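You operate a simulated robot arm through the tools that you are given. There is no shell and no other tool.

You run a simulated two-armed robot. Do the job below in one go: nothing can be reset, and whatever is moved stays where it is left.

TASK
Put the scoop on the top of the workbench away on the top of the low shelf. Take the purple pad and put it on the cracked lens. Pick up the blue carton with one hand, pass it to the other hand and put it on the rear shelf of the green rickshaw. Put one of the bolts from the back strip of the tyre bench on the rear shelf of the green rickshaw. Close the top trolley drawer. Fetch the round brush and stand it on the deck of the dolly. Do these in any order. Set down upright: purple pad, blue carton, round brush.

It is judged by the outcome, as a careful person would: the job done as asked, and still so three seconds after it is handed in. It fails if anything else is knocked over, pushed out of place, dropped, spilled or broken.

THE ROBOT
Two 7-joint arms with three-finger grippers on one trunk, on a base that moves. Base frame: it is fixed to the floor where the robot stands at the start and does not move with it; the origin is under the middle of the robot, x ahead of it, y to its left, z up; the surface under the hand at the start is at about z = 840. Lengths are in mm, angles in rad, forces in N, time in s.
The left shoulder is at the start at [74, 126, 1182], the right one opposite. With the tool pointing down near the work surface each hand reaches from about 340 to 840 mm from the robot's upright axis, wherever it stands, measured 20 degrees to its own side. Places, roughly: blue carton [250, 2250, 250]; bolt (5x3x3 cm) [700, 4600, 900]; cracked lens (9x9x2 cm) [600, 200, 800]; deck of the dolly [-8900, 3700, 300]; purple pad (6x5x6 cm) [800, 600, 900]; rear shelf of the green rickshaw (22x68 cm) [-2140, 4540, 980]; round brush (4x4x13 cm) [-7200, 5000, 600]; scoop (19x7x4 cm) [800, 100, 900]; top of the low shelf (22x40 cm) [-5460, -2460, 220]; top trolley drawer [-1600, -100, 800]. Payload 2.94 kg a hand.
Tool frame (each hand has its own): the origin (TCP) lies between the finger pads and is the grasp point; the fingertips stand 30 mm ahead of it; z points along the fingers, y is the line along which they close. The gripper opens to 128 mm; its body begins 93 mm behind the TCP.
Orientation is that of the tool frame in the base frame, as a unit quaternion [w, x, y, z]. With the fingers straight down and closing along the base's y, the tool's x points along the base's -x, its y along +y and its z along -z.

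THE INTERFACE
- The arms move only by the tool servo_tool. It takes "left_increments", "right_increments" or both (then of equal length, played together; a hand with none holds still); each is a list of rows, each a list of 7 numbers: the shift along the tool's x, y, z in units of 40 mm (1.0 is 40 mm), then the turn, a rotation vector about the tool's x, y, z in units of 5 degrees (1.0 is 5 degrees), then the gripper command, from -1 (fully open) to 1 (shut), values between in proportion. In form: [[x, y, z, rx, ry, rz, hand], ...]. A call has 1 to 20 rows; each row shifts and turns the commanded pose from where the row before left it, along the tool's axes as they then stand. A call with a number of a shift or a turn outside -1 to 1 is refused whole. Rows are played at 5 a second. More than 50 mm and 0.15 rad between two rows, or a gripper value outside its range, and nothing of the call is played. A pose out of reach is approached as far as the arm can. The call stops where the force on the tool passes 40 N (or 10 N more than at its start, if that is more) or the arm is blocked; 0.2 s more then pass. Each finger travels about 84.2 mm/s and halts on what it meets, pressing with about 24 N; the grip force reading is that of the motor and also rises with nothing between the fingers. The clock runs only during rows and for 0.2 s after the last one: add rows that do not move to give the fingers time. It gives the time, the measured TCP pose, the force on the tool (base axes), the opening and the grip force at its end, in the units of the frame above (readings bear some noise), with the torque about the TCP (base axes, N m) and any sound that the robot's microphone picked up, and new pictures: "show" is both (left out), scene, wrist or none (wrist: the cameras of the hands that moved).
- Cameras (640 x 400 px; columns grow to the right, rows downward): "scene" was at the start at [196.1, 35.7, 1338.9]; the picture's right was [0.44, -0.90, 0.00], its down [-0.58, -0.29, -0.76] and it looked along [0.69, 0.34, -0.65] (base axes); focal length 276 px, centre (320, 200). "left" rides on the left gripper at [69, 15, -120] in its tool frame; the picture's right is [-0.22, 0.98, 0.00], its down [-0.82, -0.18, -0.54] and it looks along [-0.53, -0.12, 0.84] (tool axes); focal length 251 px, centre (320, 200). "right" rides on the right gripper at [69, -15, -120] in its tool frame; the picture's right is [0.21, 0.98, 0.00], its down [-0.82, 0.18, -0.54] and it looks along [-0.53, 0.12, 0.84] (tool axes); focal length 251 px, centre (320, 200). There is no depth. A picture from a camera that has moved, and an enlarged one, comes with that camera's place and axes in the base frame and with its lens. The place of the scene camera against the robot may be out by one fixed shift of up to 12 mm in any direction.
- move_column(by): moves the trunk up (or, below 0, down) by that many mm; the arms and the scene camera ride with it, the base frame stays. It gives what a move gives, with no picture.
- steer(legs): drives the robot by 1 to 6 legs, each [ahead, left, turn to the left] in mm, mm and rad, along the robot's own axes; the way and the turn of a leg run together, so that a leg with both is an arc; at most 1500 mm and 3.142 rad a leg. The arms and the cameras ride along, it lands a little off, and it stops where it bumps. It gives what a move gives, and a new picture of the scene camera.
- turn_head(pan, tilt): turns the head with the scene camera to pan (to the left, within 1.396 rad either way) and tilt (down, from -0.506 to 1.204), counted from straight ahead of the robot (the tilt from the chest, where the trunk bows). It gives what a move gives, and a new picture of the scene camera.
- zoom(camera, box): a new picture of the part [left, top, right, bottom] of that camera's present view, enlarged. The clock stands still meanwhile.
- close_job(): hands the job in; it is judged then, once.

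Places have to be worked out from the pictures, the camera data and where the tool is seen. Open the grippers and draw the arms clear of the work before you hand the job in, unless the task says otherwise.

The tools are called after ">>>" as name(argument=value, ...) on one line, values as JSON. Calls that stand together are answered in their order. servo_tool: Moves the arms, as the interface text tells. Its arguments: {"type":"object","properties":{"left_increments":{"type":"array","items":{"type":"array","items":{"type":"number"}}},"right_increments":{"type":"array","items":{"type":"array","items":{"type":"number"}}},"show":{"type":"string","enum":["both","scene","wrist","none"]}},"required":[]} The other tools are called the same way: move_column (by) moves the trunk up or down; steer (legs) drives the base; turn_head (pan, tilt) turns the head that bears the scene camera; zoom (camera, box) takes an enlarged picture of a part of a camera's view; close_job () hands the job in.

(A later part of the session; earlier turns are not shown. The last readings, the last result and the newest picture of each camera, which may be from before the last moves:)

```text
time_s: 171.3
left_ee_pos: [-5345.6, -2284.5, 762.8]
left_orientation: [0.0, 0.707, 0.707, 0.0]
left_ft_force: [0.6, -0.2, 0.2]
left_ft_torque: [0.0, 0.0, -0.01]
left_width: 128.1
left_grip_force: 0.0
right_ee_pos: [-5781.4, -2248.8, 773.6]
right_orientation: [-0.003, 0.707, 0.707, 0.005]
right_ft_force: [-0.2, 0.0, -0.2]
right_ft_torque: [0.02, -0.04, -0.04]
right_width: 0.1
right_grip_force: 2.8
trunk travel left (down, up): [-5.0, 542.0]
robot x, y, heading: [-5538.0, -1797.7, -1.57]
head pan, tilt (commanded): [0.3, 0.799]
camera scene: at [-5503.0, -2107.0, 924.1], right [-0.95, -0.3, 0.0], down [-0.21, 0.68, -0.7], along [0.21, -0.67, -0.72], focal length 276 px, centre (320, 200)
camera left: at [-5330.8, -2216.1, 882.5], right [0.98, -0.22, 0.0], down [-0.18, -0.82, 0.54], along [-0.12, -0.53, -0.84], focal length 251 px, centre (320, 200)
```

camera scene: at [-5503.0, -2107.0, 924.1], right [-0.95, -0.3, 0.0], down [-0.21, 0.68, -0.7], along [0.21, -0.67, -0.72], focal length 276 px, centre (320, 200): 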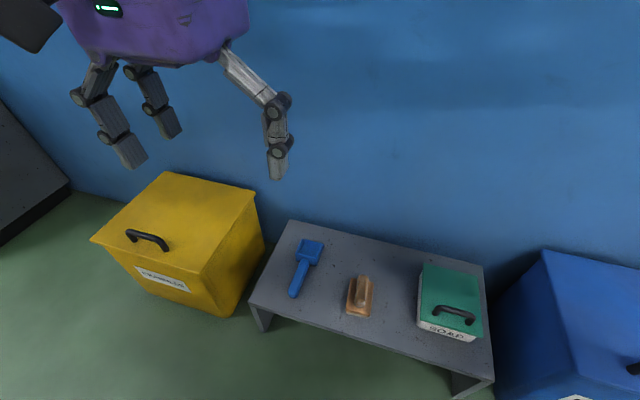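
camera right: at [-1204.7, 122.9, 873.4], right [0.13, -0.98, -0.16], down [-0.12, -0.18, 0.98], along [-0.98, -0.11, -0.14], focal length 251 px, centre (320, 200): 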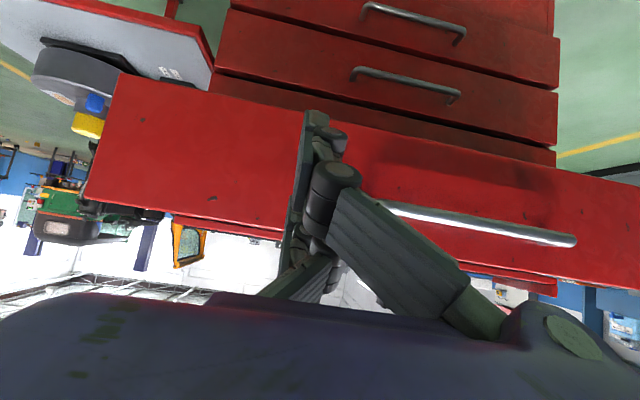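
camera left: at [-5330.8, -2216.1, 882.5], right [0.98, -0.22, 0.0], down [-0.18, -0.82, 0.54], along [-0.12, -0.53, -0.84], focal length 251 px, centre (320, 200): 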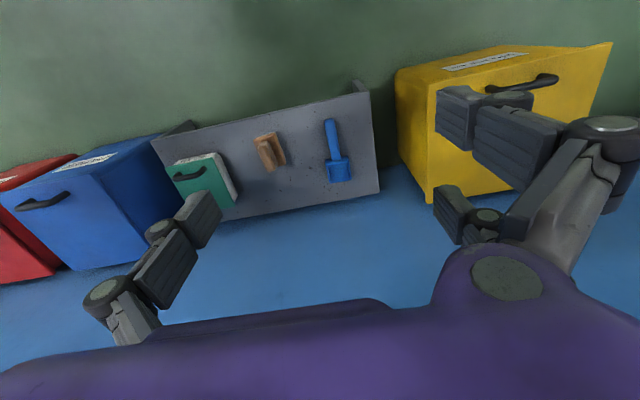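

The scoop lies neatly on the low shelf next to the brush. I raise the trunk again, back off and turn to look across the hall toward the round brush and dolly.

>>> move_column(by=395)

>>> steer(legs=[[-400, 0, 0], [0, 0, -1.57]])

>>> turn_head(pan=-0.8, tilt=0.3)

>>> turn_head(pan=-1.39, tilt=0.3)

```text
time_s: 175.1
left_ee_pos: [-5345.5, -2286.6, 1156.6]
left_orientation: [0.0, 0.707, 0.707, 0.0]
left_ft_force: [0.2, 0.6, -0.2]
left_ft_torque: [0.02, -0.02, 0.01]
left_width: 128.0
left_grip_force: 0.1
right_ee_pos: [-5781.6, -2249.3, 1167.9]
right_orientation: [-0.005, 0.707, 0.707, 0.005]
right_ft_force: [0.4, 0.5, 0.5]
right_ft_torque: [0.0, 0.01, 0.0]
right_width: 0.0
right_grip_force: 3.0
trunk travel left (down, up): [-400.0, 147.0]
robot x, y, heading: [-5535.8, -1795.2, -1.567]
head pan, tilt (commanded): [0.3, 0.799]
```

```text
time_s: 181.5
left_ee_pos: [-6029.5, -1581.7, 1155.8]
left_orientation: [0.0, 1.0, -0.009, 0.001]
left_ft_force: [-1.0, 0.8, 0.3]
left_ft_torque: [0.01, -0.04, 0.04]
left_width: 127.9
left_grip_force: 0.1
right_ee_pos: [-5984.8, -1145.5, 1168.9]
right_orientation: [0.001, 1.0, -0.009, 0.006]
right_ft_force: [-0.6, -0.1, 1.2]
right_ft_torque: [0.01, -0.01, 0.03]
right_width: 0.2
right_grip_force: 3.0
trunk travel left (down, up): [-400.0, 147.0]
robot x, y, heading: [-5538.0, -1402.5, 3.129]
head pan, tilt (commanded): [0.3, 0.799]
camera scene: at [-5716.4, -1422.0, 1330.7], right [-0.28, 0.96, 0.0], down [0.69, 0.2, -0.7], along [-0.67, -0.2, -0.72], focal length 276 px, centre (320, 200)
```

scene: 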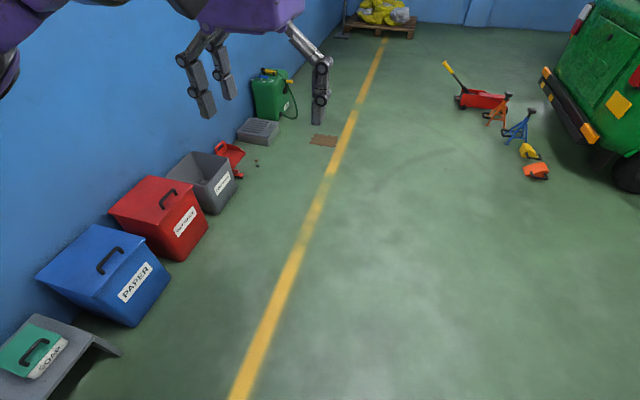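

```text
time_s: 182.8
left_ee_pos: [-6029.1, -1582.4, 1156.2]
left_orientation: [0.0, 1.0, -0.009, 0.0]
left_ft_force: [-0.6, -0.8, -0.4]
left_ft_torque: [0.02, -0.02, -0.02]
left_width: 128.1
left_grip_force: 0.2
right_ee_pos: [-5985.7, -1146.0, 1168.6]
right_orientation: [0.001, 1.0, -0.009, 0.006]
right_ft_force: [0.5, -0.4, -0.8]
right_ft_torque: [0.02, 0.04, -0.02]
right_width: 0.1
right_grip_force: 3.2
trunk travel left (down, up): [-400.0, 147.0]
robot x, y, heading: [-5534.6, -1396.8, 3.123]
head pan, tilt (commanded): [-0.799, 0.3]
camera scene: at [-5703.1, -1331.5, 1375.1], right [0.73, 0.69, 0.0], down [0.2, -0.22, -0.96], along [-0.66, 0.69, -0.3], focal length 276 px, centre (320, 200)
```

scene: 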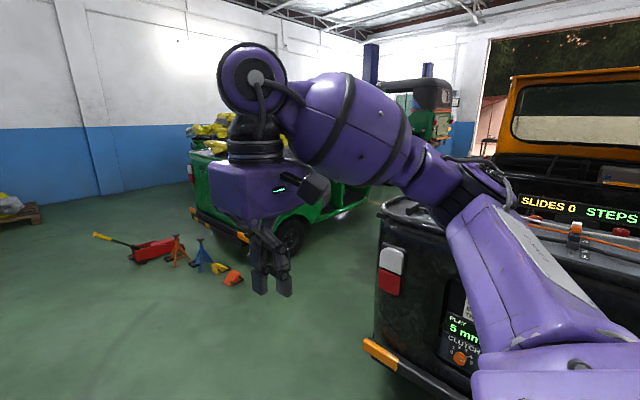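

```text
time_s: 183.8
left_ee_pos: [-6029.6, -1582.0, 1156.8]
left_orientation: [0.0, 1.0, -0.01, 0.0]
left_ft_force: [0.5, -0.3, -0.2]
left_ft_torque: [-0.01, -0.02, 0.03]
left_width: 127.8
left_grip_force: 0.0
right_ee_pos: [-5986.2, -1145.9, 1168.0]
right_orientation: [0.002, 1.0, -0.009, 0.007]
right_ft_force: [-0.4, 0.2, 0.2]
right_ft_torque: [0.0, 0.0, 0.02]
right_width: 0.0
right_grip_force: 3.2
trunk travel left (down, up): [-400.0, 147.0]
robot x, y, heading: [-5538.0, -1399.4, 3.125]
head pan, tilt (commanded): [-1.389, 0.3]
camera scene: at [-5654.5, -1307.3, 1375.1], right [0.99, 0.17, 0.0], down [0.05, -0.29, -0.96], along [-0.16, 0.94, -0.3], focal length 276 px, centre (320, 200)
```

scene: 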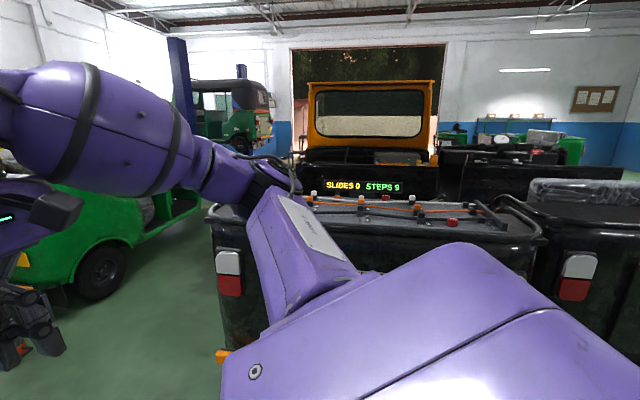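

There is a gap leading +y between the black vehicle and the green truck. I drive to x ≈ −6850 and turn to look down that gap.

>>> steer(legs=[[1310, 0, 0], [0, 0, -1.555]])

>>> turn_head(pan=0.0, tilt=0.35)

```text
time_s: 194.2
left_ee_pos: [-7050.4, -898.9, 1157.2]
left_orientation: [0.001, 0.707, -0.707, -0.001]
left_ft_force: [0.7, 0.6, 0.7]
left_ft_torque: [-0.02, -0.02, 0.0]
left_width: 127.8
left_grip_force: 0.1
right_ee_pos: [-6614.9, -932.7, 1168.0]
right_orientation: [0.005, 0.708, -0.706, 0.004]
right_ft_force: [-0.1, -0.2, -0.7]
right_ft_torque: [0.0, -0.01, 0.0]
right_width: 0.0
right_grip_force: 3.2
trunk travel left (down, up): [-400.0, 147.0]
robot x, y, heading: [-6856.4, -1385.2, 1.575]
head pan, tilt (commanded): [-1.389, 0.3]
camera scene: at [-6757.6, -1259.5, 1375.1], right [0.19, -0.98, 0.0], down [-0.29, -0.06, -0.96], along [0.94, 0.18, -0.3], focal length 276 px, centre (320, 200)
```

scene: 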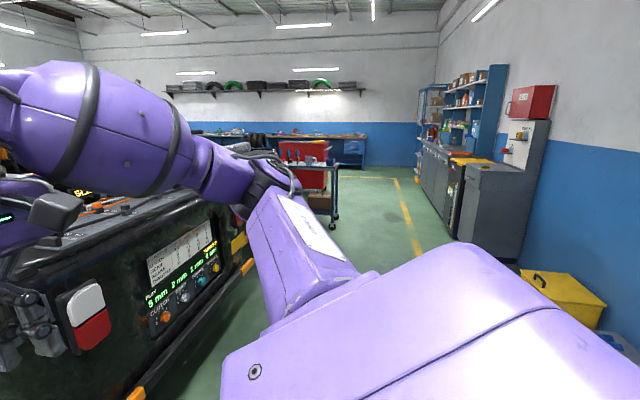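

```text
time_s: 195.7
left_ee_pos: [-7049.7, -897.6, 1155.8]
left_orientation: [0.0, 0.707, -0.707, 0.001]
left_ft_force: [0.0, 0.2, -0.1]
left_ft_torque: [-0.01, 0.02, 0.01]
left_width: 128.0
left_grip_force: 0.2
right_ee_pos: [-6613.4, -932.7, 1167.1]
right_orientation: [0.004, 0.708, -0.706, 0.004]
right_ft_force: [0.1, 0.3, 0.1]
right_ft_torque: [0.04, -0.02, 0.0]
right_width: 0.0
right_grip_force: 3.1
trunk travel left (down, up): [-400.0, 147.0]
robot x, y, heading: [-6853.4, -1384.3, 1.579]
head pan, tilt (commanded): [0.0, 0.351]
camera scene: at [-6849.8, -1183.7, 1370.4], right [1.0, 0.0, 0.0], down [0.0, -0.34, -0.94], along [0.0, 0.94, -0.34], focal length 276 px, centre (320, 200)
```

scene: 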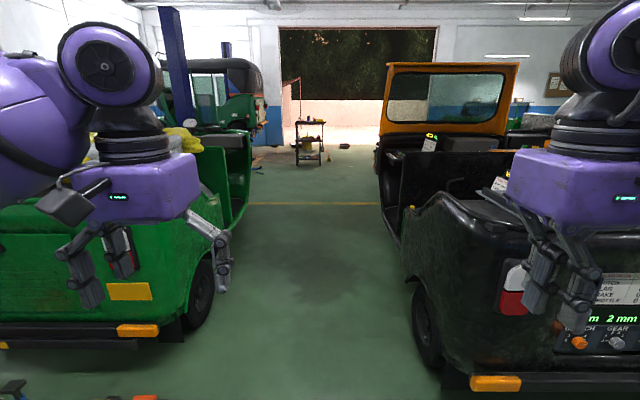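

The gap is about 1350 mm wide (x ≈ −7600…−6250), and the cart with the brush stands beyond it near [−7120, 4900]. I shift to the middle of the gap and drive through in stages.

>>> steer(legs=[[200, 75, -0.006], [1300, 0, 0]])

```text
time_s: 203.6
left_ee_pos: [-7123.3, 628.6, 1156.7]
left_orientation: [0.0, -0.707, 0.708, 0.0]
left_ft_force: [0.1, -0.4, -0.5]
left_ft_torque: [0.0, 0.0, -0.03]
left_width: 127.7
left_grip_force: 0.0
right_ee_pos: [-6686.8, 591.5, 1169.5]
right_orientation: [-0.004, -0.707, 0.708, -0.003]
right_ft_force: [0.7, 0.3, 0.4]
right_ft_torque: [0.02, 0.03, 0.02]
right_width: 0.0
right_grip_force: 3.1
trunk travel left (down, up): [-400.0, 147.0]
robot x, y, heading: [-6933.6, 138.7, 1.572]
head pan, tilt (commanded): [0.0, 0.351]
camera scene: at [-6924.2, 340.9, 1370.4], right [1.0, 0.0, 0.0], down [0.0, -0.34, -0.94], along [0.0, 0.94, -0.34], focal length 276 px, centre (320, 200)
```

scene: 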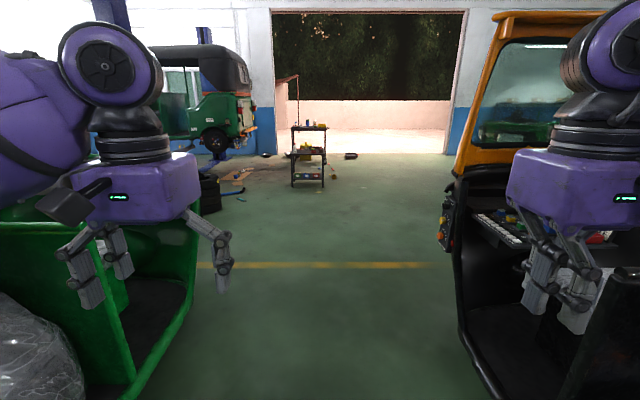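

The way ahead is clear; I keep a little left of the black vehicle's mirror and continue toward the cart.

>>> steer(legs=[[500, 150, 0], [1500, 0, 0]])

>>> turn_head(pan=0.4, tilt=0.4)

```text
time_s: 213.7
left_ee_pos: [-7288.3, 2625.5, 1157.5]
left_orientation: [0.0, 0.712, -0.702, 0.0]
left_ft_force: [-0.5, 0.1, -0.6]
left_ft_torque: [0.0, -0.04, -0.03]
left_width: 128.0
left_grip_force: 0.0
right_ee_pos: [-6851.8, 2596.4, 1168.7]
right_orientation: [0.006, 0.713, -0.701, 0.004]
right_ft_force: [0.1, 0.1, 0.8]
right_ft_torque: [-0.01, -0.02, 0.01]
right_width: 0.0
right_grip_force: 2.6
trunk travel left (down, up): [-400.0, 147.0]
robot x, y, heading: [-7096.4, 2134.4, 1.589]
head pan, tilt (commanded): [0.0, 0.351]
camera scene: at [-7084.5, 2342.4, 1370.4], right [1.0, 0.02, 0.0], down [0.01, -0.34, -0.94], along [-0.02, 0.94, -0.34], focal length 276 px, centre (320, 200)
```

scene: 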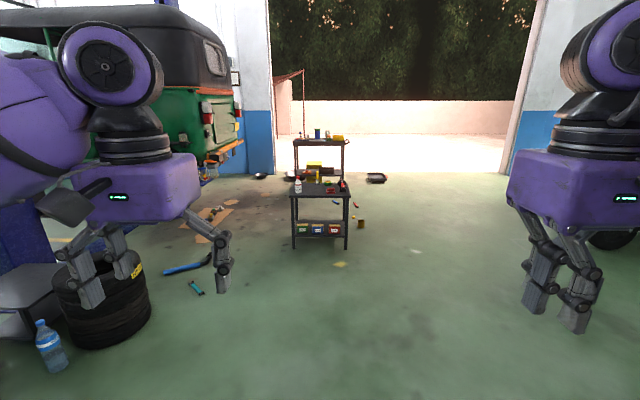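

```text
time_s: 214.6
left_ee_pos: [-7287.8, 2626.0, 1157.0]
left_orientation: [0.0, 0.712, -0.702, -0.001]
left_ft_force: [-0.3, -0.1, 0.8]
left_ft_torque: [0.01, -0.03, 0.0]
left_width: 127.7
left_grip_force: 0.0
right_ee_pos: [-6852.3, 2595.3, 1169.0]
right_orientation: [0.004, 0.713, -0.701, 0.004]
right_ft_force: [-1.1, -0.8, -0.1]
right_ft_torque: [0.02, -0.02, 0.02]
right_width: 0.0
right_grip_force: 2.7
trunk travel left (down, up): [-400.0, 147.0]
robot x, y, heading: [-7089.8, 2141.4, 1.586]
head pan, tilt (commanded): [0.4, 0.4]
camera scene: at [-7120.3, 2333.9, 1365.9], right [0.91, 0.4, 0.0], down [0.16, -0.36, -0.92], along [-0.37, 0.84, -0.39], focal length 276 px, centre (320, 200)
```

scene: 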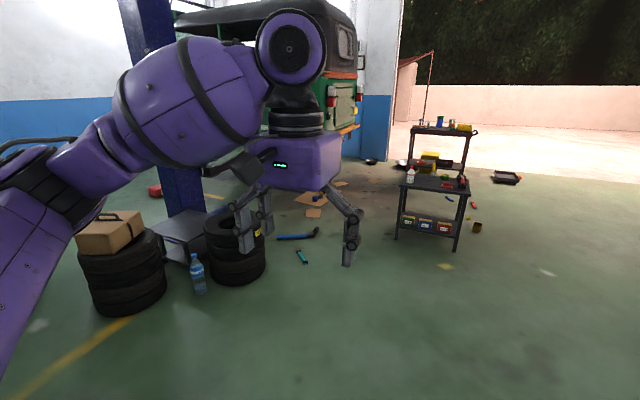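

The cart is ahead at about 2.6 m. I zoom in to find the round brush on its middle shelf.

>>> zoom(camera="scene", box=[380, 100, 500, 260])

>>> turn_head(pan=1.2, tilt=0.4)

```text
2.50 times, centred on (440, 180) of scene
camera zoom: at [-7120.3, 2333.9, 1365.9], right [0.91, 0.4, 0.0], down [0.16, -0.36, -0.92], along [-0.37, 0.84, -0.39], focal length 690 px, centre (20, 250)
```

zoom: 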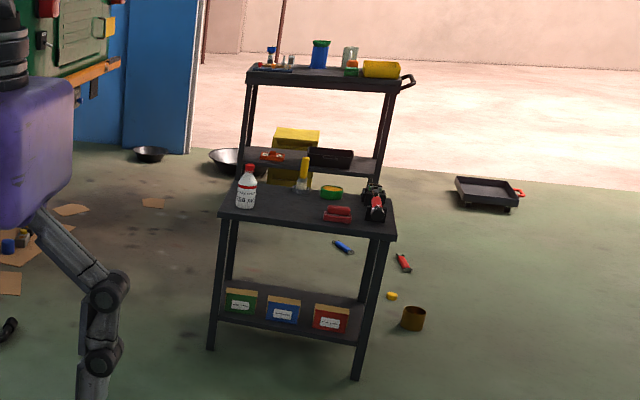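

```text
time_s: 215.7
left_ee_pos: [-7287.8, 2626.9, 1157.3]
left_orientation: [0.001, 0.712, -0.702, 0.0]
left_ft_force: [1.2, -0.7, -0.2]
left_ft_torque: [0.06, -0.03, -0.05]
left_width: 127.8
left_grip_force: 0.1
right_ee_pos: [-6852.3, 2595.9, 1168.5]
right_orientation: [0.005, 0.713, -0.701, 0.003]
right_ft_force: [0.0, 0.0, -0.2]
right_ft_torque: [0.03, -0.03, 0.0]
right_width: 0.1
right_grip_force: 3.1
trunk travel left (down, up): [-400.0, 147.0]
robot x, y, heading: [-7089.5, 2142.5, 1.591]
head pan, tilt (commanded): [1.201, 0.4]
camera scene: at [-7169.8, 2281.4, 1365.8], right [0.35, 0.94, 0.0], down [0.37, -0.13, -0.92], along [-0.86, 0.32, -0.39], focal length 276 px, centre (320, 200)
```

scene: 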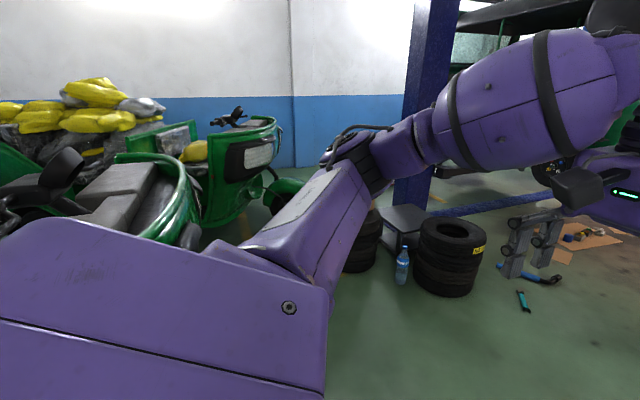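

The yellow-handled item standing on the mid shelf near [−7150, 4955] looks like the round brush. Now I look for the dolly near [−8900, 3700].

>>> turn_head(pan=0.75, tilt=0.45)

>>> zoom(camera="scene", box=[180, 150, 420, 300])

```text
time_s: 216.6
left_ee_pos: [-7288.2, 2626.6, 1156.9]
left_orientation: [0.0, 0.712, -0.702, 0.0]
left_ft_force: [0.3, 0.2, 0.0]
left_ft_torque: [0.0, 0.0, -0.01]
left_width: 127.7
left_grip_force: 0.0
right_ee_pos: [-6852.4, 2596.9, 1168.2]
right_orientation: [0.006, 0.713, -0.702, 0.003]
right_ft_force: [1.0, 0.8, 0.5]
right_ft_torque: [0.02, 0.0, 0.02]
right_width: 0.0
right_grip_force: 3.7
trunk travel left (down, up): [-400.0, 147.0]
robot x, y, heading: [-7087.6, 2139.1, 1.585]
head pan, tilt (commanded): [0.75, 0.45]
camera scene: at [-7146.8, 2315.3, 1361.2], right [0.72, 0.7, 0.0], down [0.3, -0.31, -0.9], along [-0.63, 0.65, -0.44], focal length 276 px, centre (320, 200)
```

scene: 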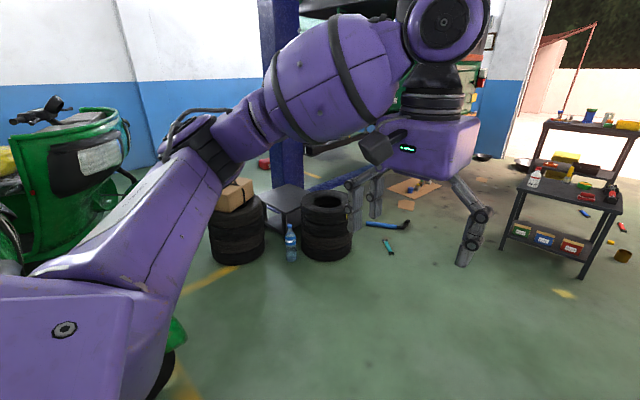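

```text
2.67 times, centred on (300, 225) of scene
camera zoom: at [-7146.8, 2315.3, 1361.2], right [0.72, 0.7, 0.0], down [0.3, -0.31, -0.9], along [-0.63, 0.65, -0.44], focal length 736 px, centre (373, 133)
```

zoom: 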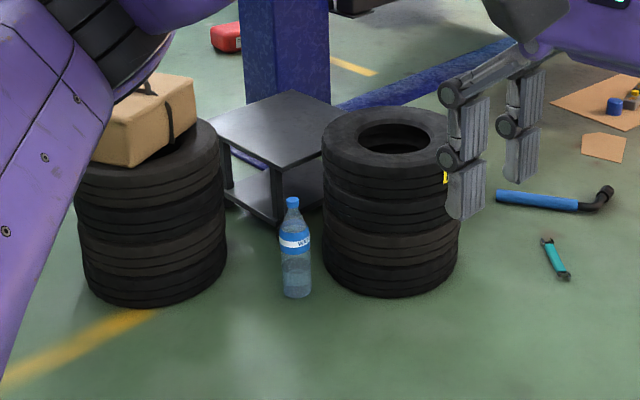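

The grey low table between the tyre stacks is at about [−8900, 3690, 300] – the dolly deck. First the brush: I drive 1300 mm closer to the cart, shifted slightly left of the small yellow thing on the floor.

>>> steer(legs=[[1300, 220, -0.015]])

>>> turn_head(pan=-0.15, tilt=0.55)

>>> zoom(camera="scene", box=[260, 120, 460, 260])

```text
time_s: 223.2
left_ee_pos: [-7545.8, 3919.5, 1156.3]
left_orientation: [0.0, 0.716, -0.698, 0.001]
left_ft_force: [-0.1, 0.8, -0.6]
left_ft_torque: [0.04, 0.01, 0.01]
left_width: 127.8
left_grip_force: 0.0
right_ee_pos: [-7109.5, 3893.9, 1168.7]
right_orientation: [0.004, 0.717, -0.697, 0.004]
right_ft_force: [-0.1, 1.2, 0.5]
right_ft_torque: [0.0, 0.0, -0.01]
right_width: 0.0
right_grip_force: 2.9
trunk travel left (down, up): [-400.0, 147.0]
robot x, y, heading: [-7343.5, 3432.4, 1.604]
head pan, tilt (commanded): [0.75, 0.45]
camera scene: at [-7401.3, 3609.3, 1361.2], right [0.71, 0.7, 0.0], down [0.31, -0.31, -0.9], along [-0.63, 0.64, -0.44], focal length 276 px, centre (320, 200)
```

scene: 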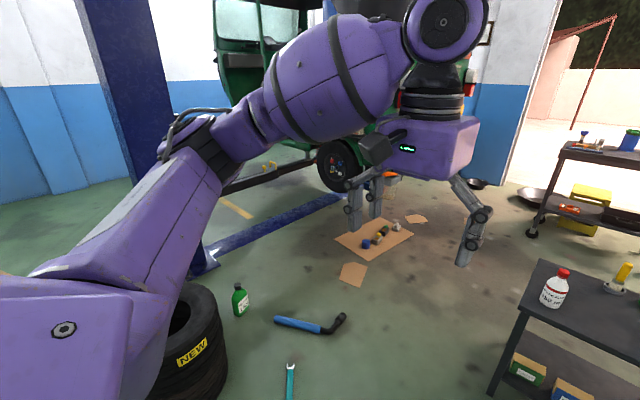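

```text
time_s: 224.4
left_ee_pos: [-7545.9, 3918.4, 1157.1]
left_orientation: [0.0, 0.717, -0.698, -0.001]
left_ft_force: [-0.4, -0.3, 0.4]
left_ft_torque: [-0.01, -0.01, 0.04]
left_width: 128.2
left_grip_force: 0.0
right_ee_pos: [-7109.7, 3893.7, 1168.5]
right_orientation: [0.005, 0.717, -0.697, 0.004]
right_ft_force: [-0.1, -0.3, -0.8]
right_ft_torque: [0.02, 0.02, -0.01]
right_width: 0.0
right_grip_force: 2.6
trunk travel left (down, up): [-400.0, 147.0]
robot x, y, heading: [-7343.4, 3436.2, 1.598]
head pan, tilt (commanded): [-0.15, 0.55]
camera scene: at [-7325.9, 3633.2, 1352.1], right [0.99, -0.12, 0.0], down [-0.06, -0.52, -0.85], along [0.1, 0.85, -0.52], focal length 276 px, centre (320, 200)
```

scene: 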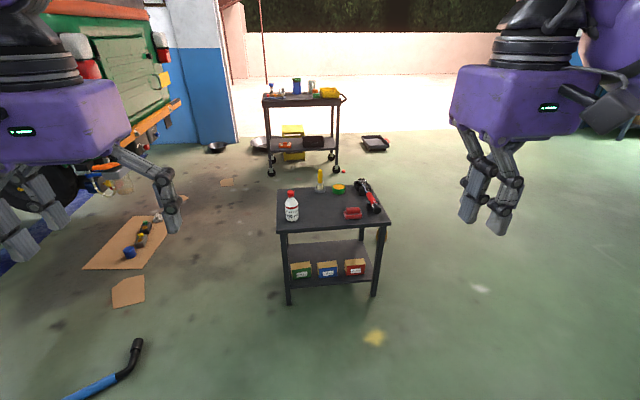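

```text
2.86 times, centred on (360, 190) of scene
camera zoom: at [-7325.9, 3633.2, 1352.1], right [0.99, -0.12, 0.0], down [-0.06, -0.52, -0.85], along [0.1, 0.85, -0.52], focal length 789 px, centre (206, 229)
```

zoom: 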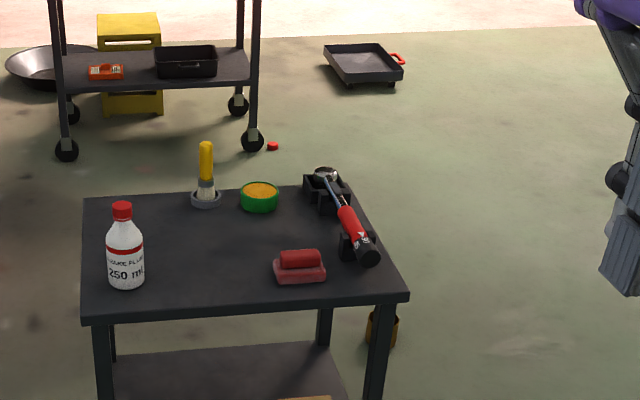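

The front table (z ≈ 600) holds a bottle, the yellow-handled round brush at about [−7171, 4968], a tin and tools. Its handle is only ~25 mm thick, so I want a forward-tilted hand with the paired fingers stacked along the handle; I test here in free space how low the right hand can go tilted.

>>> move_column(by=-395)

>>> servo_tool(right_increments=[[-1, 0, 0, 0, 0, 0, -1], [-1, 0, 0, 0, 0, 0, -1], [-1, 0, 0, 0, 0, 0, -1], [-0.5, 0, 0, 0, -1, 0, -1], [0, 0, 0, 0, -1, 0, -1], [0, 0, 0, 0, -1, 0, -1], [0, 0, 0, 0, -1, 0, -1], [0, 0, 0, 0, -1, 0, -1], [0, 0, 0, 0, -1, 0, -1], [0, 0, 0, 0, -1, 0, -1], [0, 0, 0, 0, -1, 0, -1], [0, 0, 0, 0, -1, 0, -1], [0, 0, 0, 0, -1, 0, -1], [0, 0, 0, 0, -1, 0, -1]], show="none")

>>> servo_tool(right_increments=[[0.82, 0, 0.57, 0, 0, 0, -1], [0.82, 0, 0.57, 0, 0, 0, -1], [0.82, 0, 0.57, 0, 0, 0, -1], [0.82, 0, 0.57, 0, 0, 0, -1], [0.82, 0, 0.57, 0, 0, 0, -1], [0.82, 0, 0.57, 0, 0, 0, -1], [0.82, 0, 0.57, 0, 0, 0, -1], [0.82, 0, 0.57, 0, 0, 0, -1], [0.82, 0, 0.57, 0, 0, 0, -1], [0.82, 0, 0.57, 0, 0, 0, -1]], show="scene")

```text
time_s: 228.2
left_ee_pos: [-7547.6, 3919.1, 762.6]
left_orientation: [0.0, 0.716, -0.698, -0.001]
left_ft_force: [-0.1, -0.1, -0.3]
left_ft_torque: [0.01, 0.01, -0.01]
left_width: 128.0
left_grip_force: 0.1
right_ee_pos: [-7110.1, 3893.6, 774.7]
right_orientation: [0.004, 0.717, -0.697, 0.003]
right_ft_force: [-0.2, 0.2, -0.6]
right_ft_torque: [-0.01, 0.02, 0.0]
right_width: 0.0
right_grip_force: 2.9
trunk travel left (down, up): [-5.0, 542.0]
robot x, y, heading: [-7346.6, 3431.3, 1.6]
head pan, tilt (commanded): [-0.15, 0.55]
```

```text
time_s: 231.2
left_ee_pos: [-7545.7, 3919.8, 761.0]
left_orientation: [0.0, 0.716, -0.698, 0.001]
left_ft_force: [-0.3, 1.5, 0.3]
left_ft_torque: [-0.02, -0.01, -0.02]
left_width: 127.8
left_grip_force: 0.0
right_ee_pos: [-7108.5, 4034.3, 786.9]
right_orientation: [-0.282, 0.65, -0.641, -0.296]
right_ft_force: [0.0, 1.0, 0.1]
right_ft_torque: [-0.02, 0.01, -0.02]
right_width: 127.9
right_grip_force: 0.0
right hand out of reach, approached as far as the arm can: row 13, 14
trunk travel left (down, up): [-5.0, 542.0]
robot x, y, heading: [-7341.5, 3435.1, 1.6]
head pan, tilt (commanded): [-0.15, 0.55]
```

```text
time_s: 233.4
left_ee_pos: [-7546.4, 3920.6, 761.2]
left_orientation: [0.0, 0.716, -0.698, 0.001]
left_ft_force: [0.2, 0.4, -0.1]
left_ft_torque: [-0.03, -0.01, 0.0]
left_width: 127.9
left_grip_force: 0.0
right_ee_pos: [-7073.7, 4064.8, 643.4]
right_orientation: [-0.286, 0.652, -0.641, -0.286]
right_ft_force: [-0.8, 0.7, 0.3]
right_ft_torque: [-0.02, 0.0, 0.0]
right_width: 127.6
right_grip_force: 0.1
right hand out of reach, approached as far as the arm can: row 1, 2, 3, 4, 5, 6, 7, 8, 9, 10
trunk travel left (down, up): [-5.0, 542.0]
robot x, y, heading: [-7343.4, 3436.3, 1.606]
head pan, tilt (commanded): [-0.15, 0.55]
camera scene: at [-7329.2, 3755.1, 944.9], right [0.99, -0.12, 0.0], down [-0.06, -0.52, -0.85], along [0.1, 0.85, -0.52], focal length 276 px, centre (320, 200)
```

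scene: 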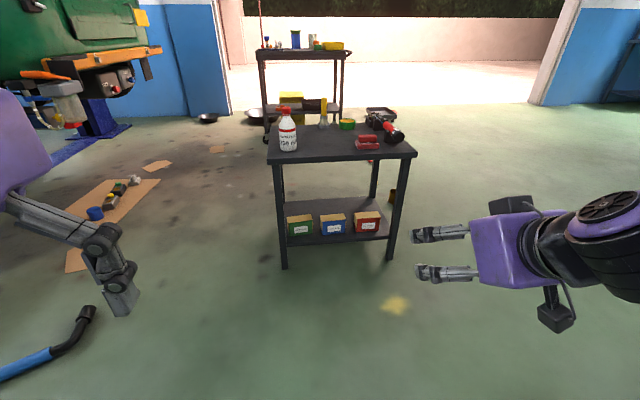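

The reach limit came from being too close to the lowered shoulder. I move the right hand further forward and try the tilt and lowering again.

>>> servo_tool(right_increments=[[-0.672, 0, 0.746, 0, 0, 0, -1], [-0.672, 0, 0.746, 0, 0, 0, -1], [-0.672, 0, 0.746, 0, 0, 0, -1], [-0.672, 0, 0.746, 0, 0, 0, -1], [0, 0, 0, 0, -1, 0, -1], [0, 0, 0, 0, -1, 0, -1], [0, 0, 0, 0, 0, 0, -1]], show="none")

>>> servo_tool(right_increments=[[0.84, 0, 0.53, 0, 0, 0, -1], [0.84, 0, 0.53, 0, 0, 0, -1], [0.84, 0, 0.53, 0, 0, 0, -1], [0.84, 0, 0.53, 0, 0, 0, -1], [0.84, 0, 0.53, 0, 0, 0, -1], [0.84, 0, 0.53, 0, 0, 0, -1]], show="scene")

```text
time_s: 235.0
left_ee_pos: [-7546.8, 3918.8, 762.3]
left_orientation: [0.0, 0.716, -0.698, 0.0]
left_ft_force: [-0.3, -0.3, 0.3]
left_ft_torque: [-0.01, 0.01, -0.01]
left_width: 128.1
left_grip_force: 0.0
right_ee_pos: [-7078.5, 4225.2, 647.3]
right_orientation: [-0.337, 0.622, -0.613, -0.352]
right_ft_force: [-0.4, -0.6, 0.2]
right_ft_torque: [-0.02, 0.0, 0.01]
right_width: 127.8
right_grip_force: 0.0
trunk travel left (down, up): [-5.0, 542.0]
robot x, y, heading: [-7339.8, 3438.5, 1.602]
head pan, tilt (commanded): [-0.15, 0.55]
```

```text
time_s: 236.4
left_ee_pos: [-7546.6, 3920.0, 762.6]
left_orientation: [0.0, 0.716, -0.698, 0.0]
left_ft_force: [1.1, 0.2, 0.9]
left_ft_torque: [-0.02, -0.01, -0.02]
left_width: 127.6
left_grip_force: 0.0
right_ee_pos: [-7088.7, 4286.3, 502.4]
right_orientation: [-0.328, 0.627, -0.619, -0.341]
right_ft_force: [0.2, 0.2, -0.4]
right_ft_torque: [0.0, 0.0, 0.03]
right_width: 127.8
right_grip_force: 0.1
right hand out of reach, approached as far as the arm can: row 3, 4, 5, 6
trunk travel left (down, up): [-5.0, 542.0]
robot x, y, heading: [-7344.8, 3436.9, 1.599]
head pan, tilt (commanded): [-0.15, 0.55]
camera scene: at [-7329.1, 3754.0, 945.2], right [0.99, -0.12, 0.0], down [-0.06, -0.52, -0.85], along [0.1, 0.85, -0.52], focal length 276 px, centre (320, 200)
```

scene: 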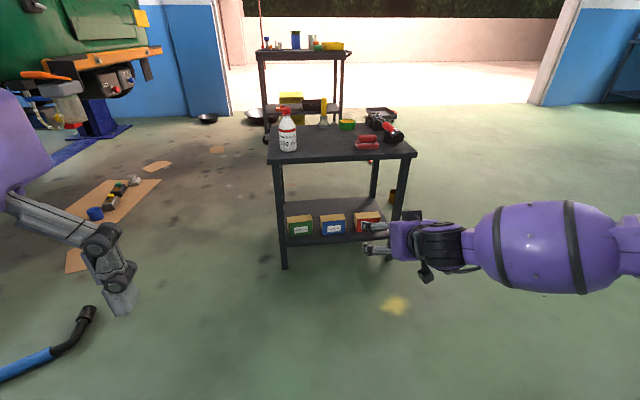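

The tilted hand gets to about z = 500 before the wrist limit. Let me look more closely at the brush itself to choose the best grasp.

>>> zoom(camera="scene", box=[290, 80, 370, 140])

>>> zoom(camera="right", box=[0, 0, 640, 400])

```text
6.67 times, centred on (330, 110) of scene
camera zoom: at [-7329.1, 3754.0, 945.2], right [0.99, -0.12, 0.0], down [-0.06, -0.52, -0.85], along [0.1, 0.85, -0.52], focal length 1841 px, centre (253, 800)
```

zoom: 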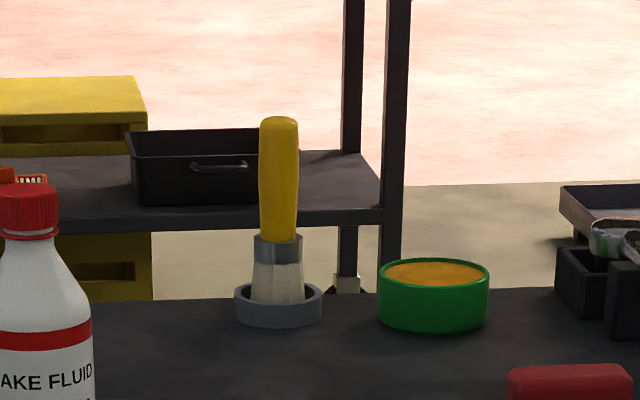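

```text
1.00 times, centred on (320, 200) of right (not enlarged: the box is as wide or as high as the picture)
camera zoom: at [-7071.5, 4148.9, 510.1], right [-0.98, -0.14, -0.17], down [-0.17, 0.0, 0.99], along [-0.13, 0.99, -0.02], focal length 251 px, centre (320, 200)
```

zoom: 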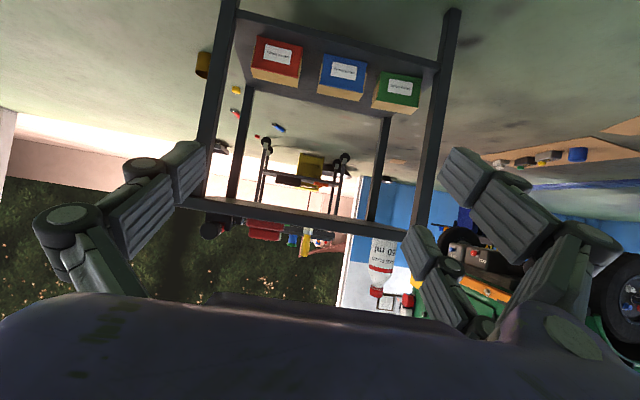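

The brush stands bristles-down in a shallow ring dish, with a ~26 mm handle (z ≈ 640–735). A tilt of about 40° should still give both paired fingers contact; I test whether that tilt reaches down to z ≈ 385 for the dolly.

>>> servo_tool(right_increments=[[0, 0, 0, 0, 1, 0, -1], [0, 0, 0, 0, 1, 0, -1], [0, 0, 0, 0, 1, 0, -1], [0.656, 0, 0.755, 0, 0, 0, -1], [0.656, 0, 0.755, 0, 0, 0, -1], [0.656, 0, 0.755, 0, 0, 0, -1], [0, 0, 0, 0, 0, 0, -1]], show="scene")

```text
time_s: 238.0
left_ee_pos: [-7546.5, 3919.0, 762.8]
left_orientation: [-0.001, 0.716, -0.698, 0.0]
left_ft_force: [-0.7, 0.3, 0.0]
left_ft_torque: [0.01, 0.0, 0.01]
left_width: 128.0
left_grip_force: 0.1
right_ee_pos: [-7089.0, 4290.7, 390.8]
right_orientation: [-0.255, 0.662, -0.652, -0.267]
right_ft_force: [-0.4, 0.2, -0.3]
right_ft_torque: [0.01, 0.05, -0.03]
right_width: 127.9
right_grip_force: 0.1
right hand out of reach, approached as far as the arm can: row 6
trunk travel left (down, up): [-5.0, 542.0]
robot x, y, heading: [-7344.5, 3433.3, 1.601]
head pan, tilt (commanded): [-0.15, 0.55]
camera scene: at [-7329.2, 3753.7, 945.3], right [0.99, -0.12, 0.0], down [-0.06, -0.52, -0.85], along [0.1, 0.85, -0.52], focal length 276 px, centre (320, 200)
```

scene: 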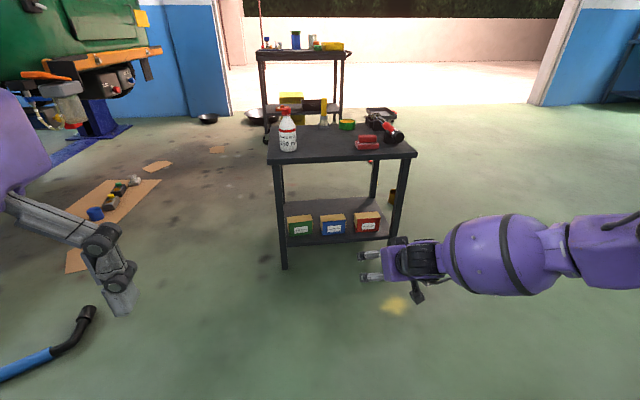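

With about 43° tilt the hand reaches z ≈ 390, enough for the dolly. I raise the trunk somewhat, lift the hand above table height and drive up to the table.

>>> move_column(by=245)

>>> servo_tool(right_increments=[[-0.656, 0, -0.755, 0, 0.5, 0, -1], [-0.656, 0, -0.755, 0, 0.5, 0, -1], [-0.63, 0, -0.777, 0, 0, 0, -1], [-0.63, 0, -0.777, 0, 0, 0, -1], [-0.63, 0, -0.777, 0, 0, 0, -1], [0, 0, 0, 0, 0, 0, -1]], show="none")

>>> steer(legs=[[560, 65, -0.03]])

>>> zoom(camera="right", box=[0, 0, 640, 400])

```text
time_s: 240.6
left_ee_pos: [-7545.8, 3919.0, 1007.1]
left_orientation: [0.0, 0.716, -0.698, -0.001]
left_ft_force: [0.4, -0.3, -0.7]
left_ft_torque: [-0.01, 0.01, -0.04]
left_width: 128.0
left_grip_force: 0.1
right_ee_pos: [-7090.3, 4289.3, 776.1]
right_orientation: [-0.309, 0.637, -0.627, -0.325]
right_ft_force: [-1.0, -0.6, 0.3]
right_ft_torque: [0.03, 0.0, 0.0]
right_width: 128.2
right_grip_force: 0.1
trunk travel left (down, up): [-250.0, 297.0]
robot x, y, heading: [-7343.0, 3438.1, 1.603]
head pan, tilt (commanded): [-0.15, 0.55]
```

```text
time_s: 242.0
left_ee_pos: [-7546.5, 3918.5, 1007.1]
left_orientation: [0.0, 0.716, -0.698, 0.0]
left_ft_force: [-1.1, -0.2, 0.3]
left_ft_torque: [-0.02, -0.01, 0.01]
left_width: 127.8
left_grip_force: 0.0
right_ee_pos: [-7088.5, 4256.1, 974.2]
right_orientation: [-0.282, 0.65, -0.64, -0.296]
right_ft_force: [-0.3, 0.4, 0.3]
right_ft_torque: [-0.03, -0.02, 0.04]
right_width: 128.3
right_grip_force: 0.0
trunk travel left (down, up): [-250.0, 297.0]
robot x, y, heading: [-7342.2, 3430.6, 1.603]
head pan, tilt (commanded): [-0.15, 0.55]
```

```text
time_s: 245.2
left_ee_pos: [-7608.0, 4477.3, 1007.1]
left_orientation: [0.0, 0.708, -0.707, 0.0]
left_ft_force: [-0.3, 0.8, 0.2]
left_ft_torque: [-0.03, 0.0, 0.02]
left_width: 128.0
left_grip_force: 0.1
right_ee_pos: [-7142.7, 4801.0, 975.8]
right_orientation: [0.286, -0.642, 0.648, 0.294]
right_ft_force: [-0.3, -0.3, 0.1]
right_ft_torque: [0.01, 0.02, -0.05]
right_width: 128.0
right_grip_force: 0.0
trunk travel left (down, up): [-250.0, 297.0]
robot x, y, heading: [-7422.3, 3986.2, 1.575]
head pan, tilt (commanded): [-0.15, 0.55]
camera scene: at [-7394.9, 4224.5, 1202.1], right [0.99, -0.15, 0.0], down [-0.08, -0.52, -0.85], along [0.12, 0.84, -0.52], focal length 276 px, centre (320, 200)
```

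scene: 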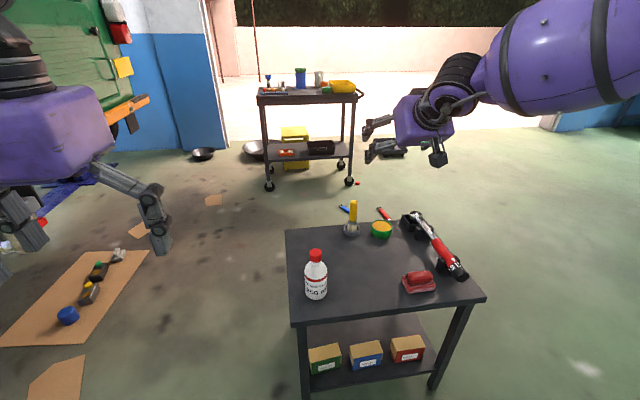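

```text
1.00 times, centred on (320, 200) of right (not enlarged: the box is as wide or as high as the picture)
camera zoom: at [-7127.3, 4667.2, 1002.6], right [-0.98, -0.14, -0.15], down [-0.17, 0.14, 0.98], along [-0.12, 0.98, -0.16], focal length 251 px, centre (320, 200)
```

zoom: 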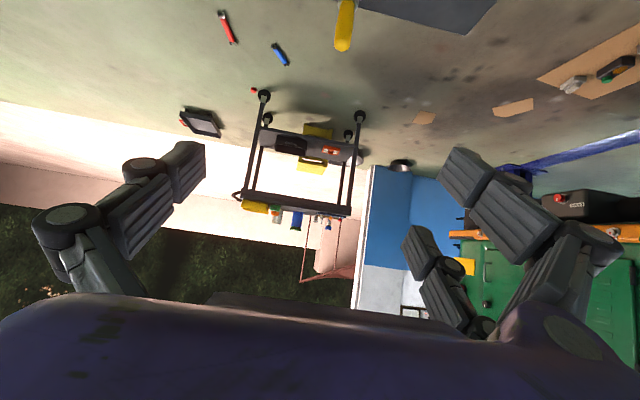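

The wrist camera puts the brush at about [−7162, 4970]. I drive 165 mm closer, then set the hand's tilt to about 40°.

>>> steer(legs=[[160, 0, -0.004]])

>>> servo_tool(right_increments=[[0, 0, 0, 0, 0.8, 0, -0.1], [0, 0, 0, 0, 0.8, 0, -0.1], [0.643, 0, -0.766, 0, 0, 0, -0.1], [0.643, 0, -0.766, 0, 0, 0, -0.1], [0, 0, 0, 0, 0, 0, -0.1]], show="both")

```text
time_s: 246.6
left_ee_pos: [-7604.8, 4635.5, 1007.3]
left_orientation: [0.0, -0.705, 0.709, 0.0]
left_ft_force: [1.1, 0.2, 1.2]
left_ft_torque: [-0.06, -0.01, -0.04]
left_width: 128.0
left_grip_force: 0.1
right_ee_pos: [-7136.9, 4958.1, 974.7]
right_orientation: [0.286, -0.64, 0.65, 0.293]
right_ft_force: [0.3, 0.1, 0.3]
right_ft_torque: [0.02, -0.01, -0.03]
right_width: 128.0
right_grip_force: 0.0
trunk travel left (down, up): [-250.0, 297.0]
robot x, y, heading: [-7414.9, 4146.6, 1.568]
head pan, tilt (commanded): [-0.15, 0.55]
camera scene: at [-7393.2, 4382.7, 1202.0], right [0.99, -0.15, 0.0], down [-0.08, -0.52, -0.85], along [0.13, 0.84, -0.52], focal length 276 px, centre (320, 200)
```

scene: 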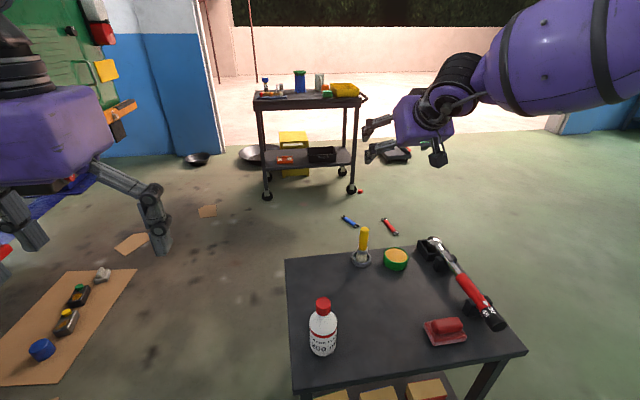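

```text
time_s: 247.8
left_ee_pos: [-7604.9, 4636.4, 1008.5]
left_orientation: [-0.001, -0.705, 0.709, 0.0]
left_ft_force: [0.3, 0.1, 0.1]
left_ft_torque: [0.01, -0.01, 0.0]
left_width: 128.3
left_grip_force: 0.0
right_ee_pos: [-7140.0, 4877.9, 988.3]
right_orientation: [0.241, -0.659, 0.668, 0.248]
right_ft_force: [0.2, 0.6, 1.0]
right_ft_torque: [0.01, -0.01, 0.0]
right_width: 70.5
right_grip_force: 0.1
trunk travel left (down, up): [-250.0, 297.0]
robot x, y, heading: [-7413.4, 4148.3, 1.569]
head pan, tilt (commanded): [-0.15, 0.55]
camera scene: at [-7393.4, 4382.7, 1202.0], right [0.99, -0.15, 0.0], down [-0.08, -0.52, -0.85], along [0.13, 0.84, -0.52], focal length 276 px, centre (320, 200)
camera right: at [-7125.1, 4748.1, 1035.1], right [-0.98, -0.15, -0.13], down [-0.17, 0.28, 0.95], along [-0.11, 0.95, -0.3], focal length 251 px, centre (320, 200)
```

scene: 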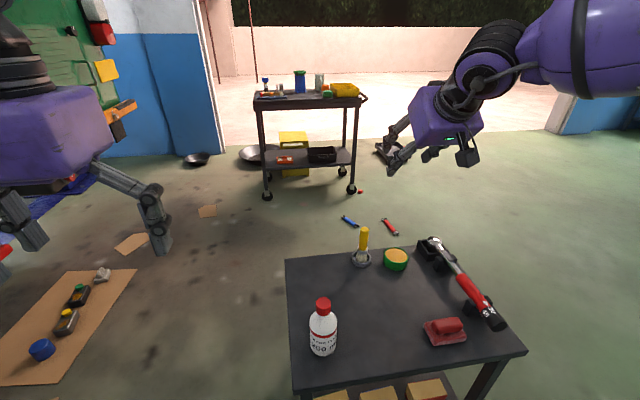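
right: 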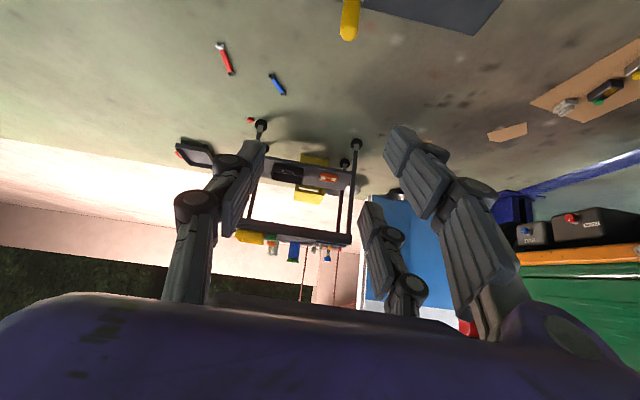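

Triangulating from several views puts the brush at about [−7164, 5016] with its top at z ≈ 696 and the table top near z ≈ 565. I drive another 80 mm closer and look again with the wrist camera.

>>> steer(legs=[[80, 0, 0]])

>>> servo_tool(right_increments=[[0.76, 0.3, 0.35, 0, 0, 0, -0.1], [0.76, 0.3, 0.35, 0, 0, 0, -0.1], [0.5, 0, 0.7, 0, 0, 0, -0.1], [0.3, 0, 0.8, 0, 0, 0, -0.1], [0, 0, 0, 0, 0, 0, -0.1]], show="both")

```text
time_s: 248.8
left_ee_pos: [-7605.5, 4715.3, 1007.2]
left_orientation: [0.0, -0.705, 0.709, 0.0]
left_ft_force: [-0.7, 0.3, 0.3]
left_ft_torque: [-0.05, -0.02, -0.02]
left_width: 128.1
left_grip_force: 0.0
right_ee_pos: [-7139.1, 4956.7, 988.0]
right_orientation: [0.24, -0.659, 0.668, 0.247]
right_ft_force: [-0.5, -0.1, -0.7]
right_ft_torque: [-0.03, 0.01, 0.04]
right_width: 70.3
right_grip_force: 0.0
trunk travel left (down, up): [-250.0, 297.0]
robot x, y, heading: [-7419.7, 4228.4, 1.569]
head pan, tilt (commanded): [-0.15, 0.55]
camera scene: at [-7393.3, 4461.6, 1202.0], right [0.99, -0.15, 0.0], down [-0.08, -0.52, -0.85], along [0.13, 0.84, -0.52], focal length 276 px, centre (320, 200)
```

scene: 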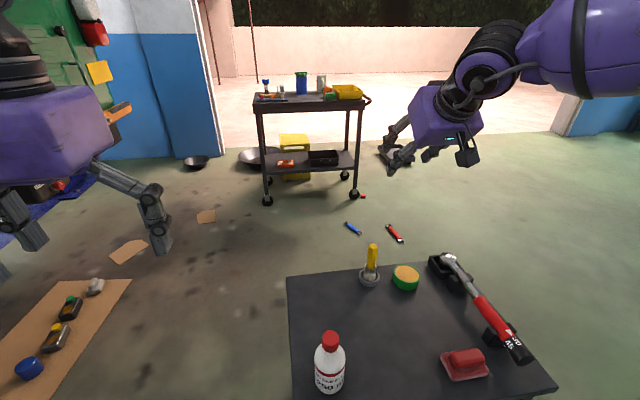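

```text
time_s: 250.0
left_ee_pos: [-7605.2, 4713.1, 1007.9]
left_orientation: [0.0, -0.705, 0.709, 0.0]
left_ft_force: [0.0, 0.2, 0.2]
left_ft_torque: [0.02, -0.02, 0.02]
left_width: 128.3
left_grip_force: 0.1
right_ee_pos: [-7167.4, 4941.8, 863.2]
right_orientation: [0.241, -0.659, 0.668, 0.248]
right_ft_force: [0.4, -0.1, 0.1]
right_ft_torque: [-0.01, -0.03, -0.01]
right_width: 70.2
right_grip_force: 0.0
trunk travel left (down, up): [-250.0, 297.0]
robot x, y, heading: [-7414.1, 4224.2, 1.565]
head pan, tilt (commanded): [-0.15, 0.55]
camera scene: at [-7393.4, 4460.4, 1202.3], right [0.99, -0.15, 0.0], down [-0.08, -0.52, -0.85], along [0.13, 0.84, -0.52], focal length 276 px, centre (320, 200)
camera right: at [-7154.1, 4811.7, 909.4], right [-0.98, -0.16, -0.13], down [-0.17, 0.28, 0.95], along [-0.11, 0.95, -0.3], focal length 251 px, centre (320, 200)
```

scene: 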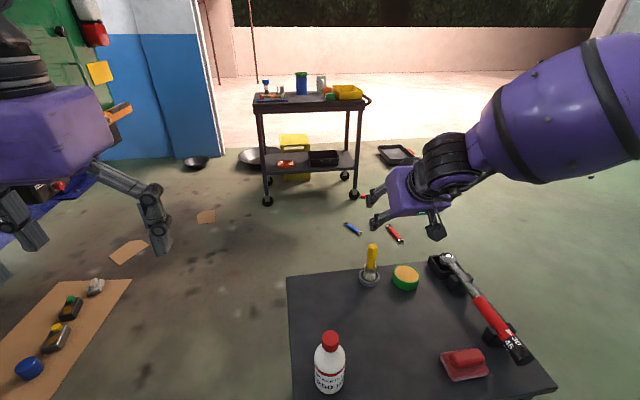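
right: 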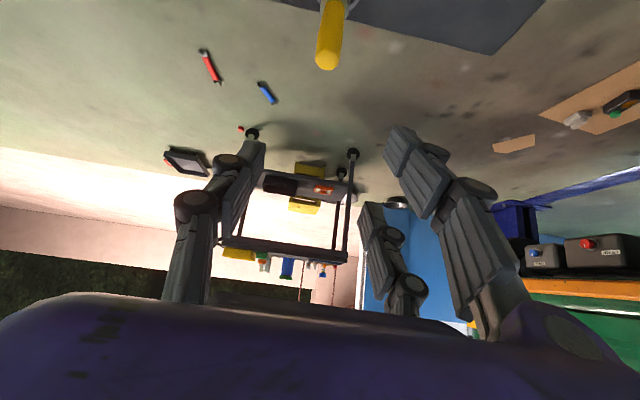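

Consistent estimates now: brush axis [−7164, 5015], top ≈ 692. I go to a pre-grasp point 110 mm back along the tool axis and check.

>>> servo_tool(right_increments=[[0.7, -0.03, 0.84, 0, 0, 0, -0.1], [0.7, -0.03, 0.84, 0, 0, 0, -0.1], [0.7, -0.03, 0.84, 0, 0, 0, -0.1], [0, 0, 0, 0, 0, 0, -0.1]], show="both")

>>> zoom(camera="scene", box=[330, 190, 450, 300])

```text
time_s: 251.0
left_ee_pos: [-7605.9, 4713.2, 1007.5]
left_orientation: [0.001, -0.705, 0.709, 0.0]
left_ft_force: [-1.2, -0.4, 0.1]
left_ft_torque: [0.03, 0.0, 0.0]
left_width: 128.2
left_grip_force: 0.1
right_ee_pos: [-7164.2, 4942.5, 731.0]
right_orientation: [0.241, -0.659, 0.668, 0.248]
right_ft_force: [0.2, -0.2, -0.1]
right_ft_torque: [-0.01, -0.02, -0.02]
right_width: 70.4
right_grip_force: 0.0
trunk travel left (down, up): [-250.0, 297.0]
robot x, y, heading: [-7418.3, 4225.0, 1.567]
head pan, tilt (commanded): [-0.15, 0.55]
camera scene: at [-7393.6, 4460.4, 1202.3], right [0.99, -0.15, 0.0], down [-0.08, -0.52, -0.85], along [0.13, 0.84, -0.52], focal length 276 px, centre (320, 200)
camera right: at [-7149.8, 4813.7, 776.9], right [-0.98, -0.16, -0.13], down [-0.17, 0.28, 0.95], along [-0.11, 0.95, -0.3], focal length 251 px, centre (320, 200)
```

scene: 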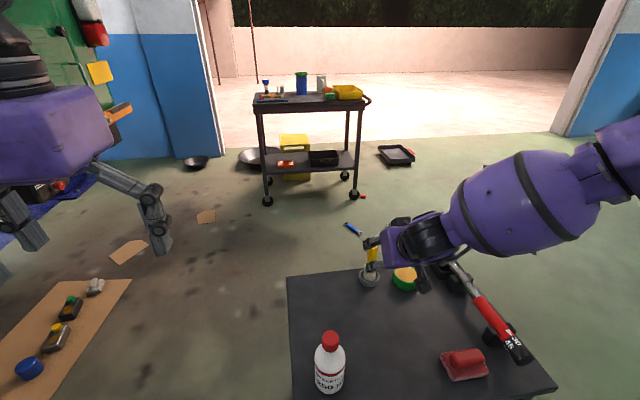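
right: 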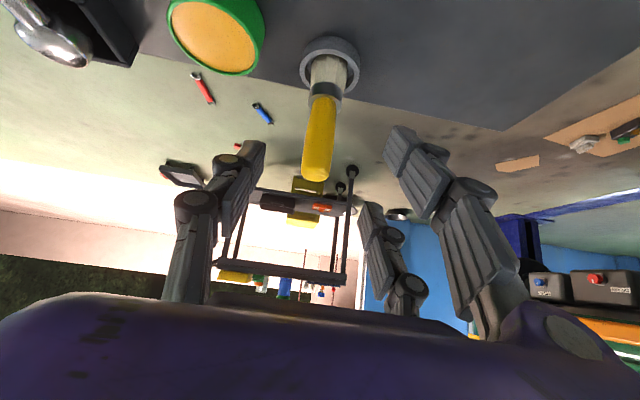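

```text
3.64 times, centred on (390, 245) of scene
camera zoom: at [-7393.6, 4460.4, 1202.3], right [0.99, -0.15, 0.0], down [-0.08, -0.52, -0.85], along [0.13, 0.84, -0.52], focal length 1004 px, centre (66, 36)
```

zoom: 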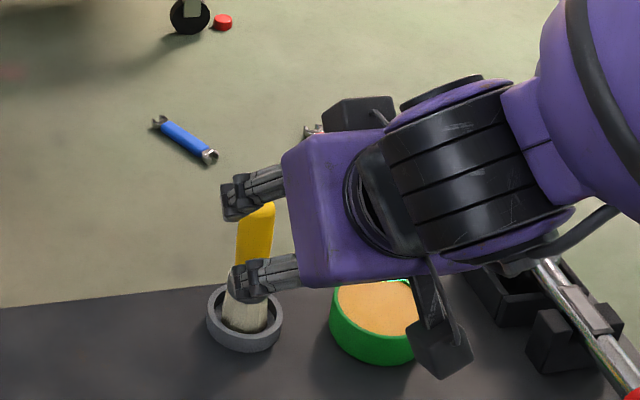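

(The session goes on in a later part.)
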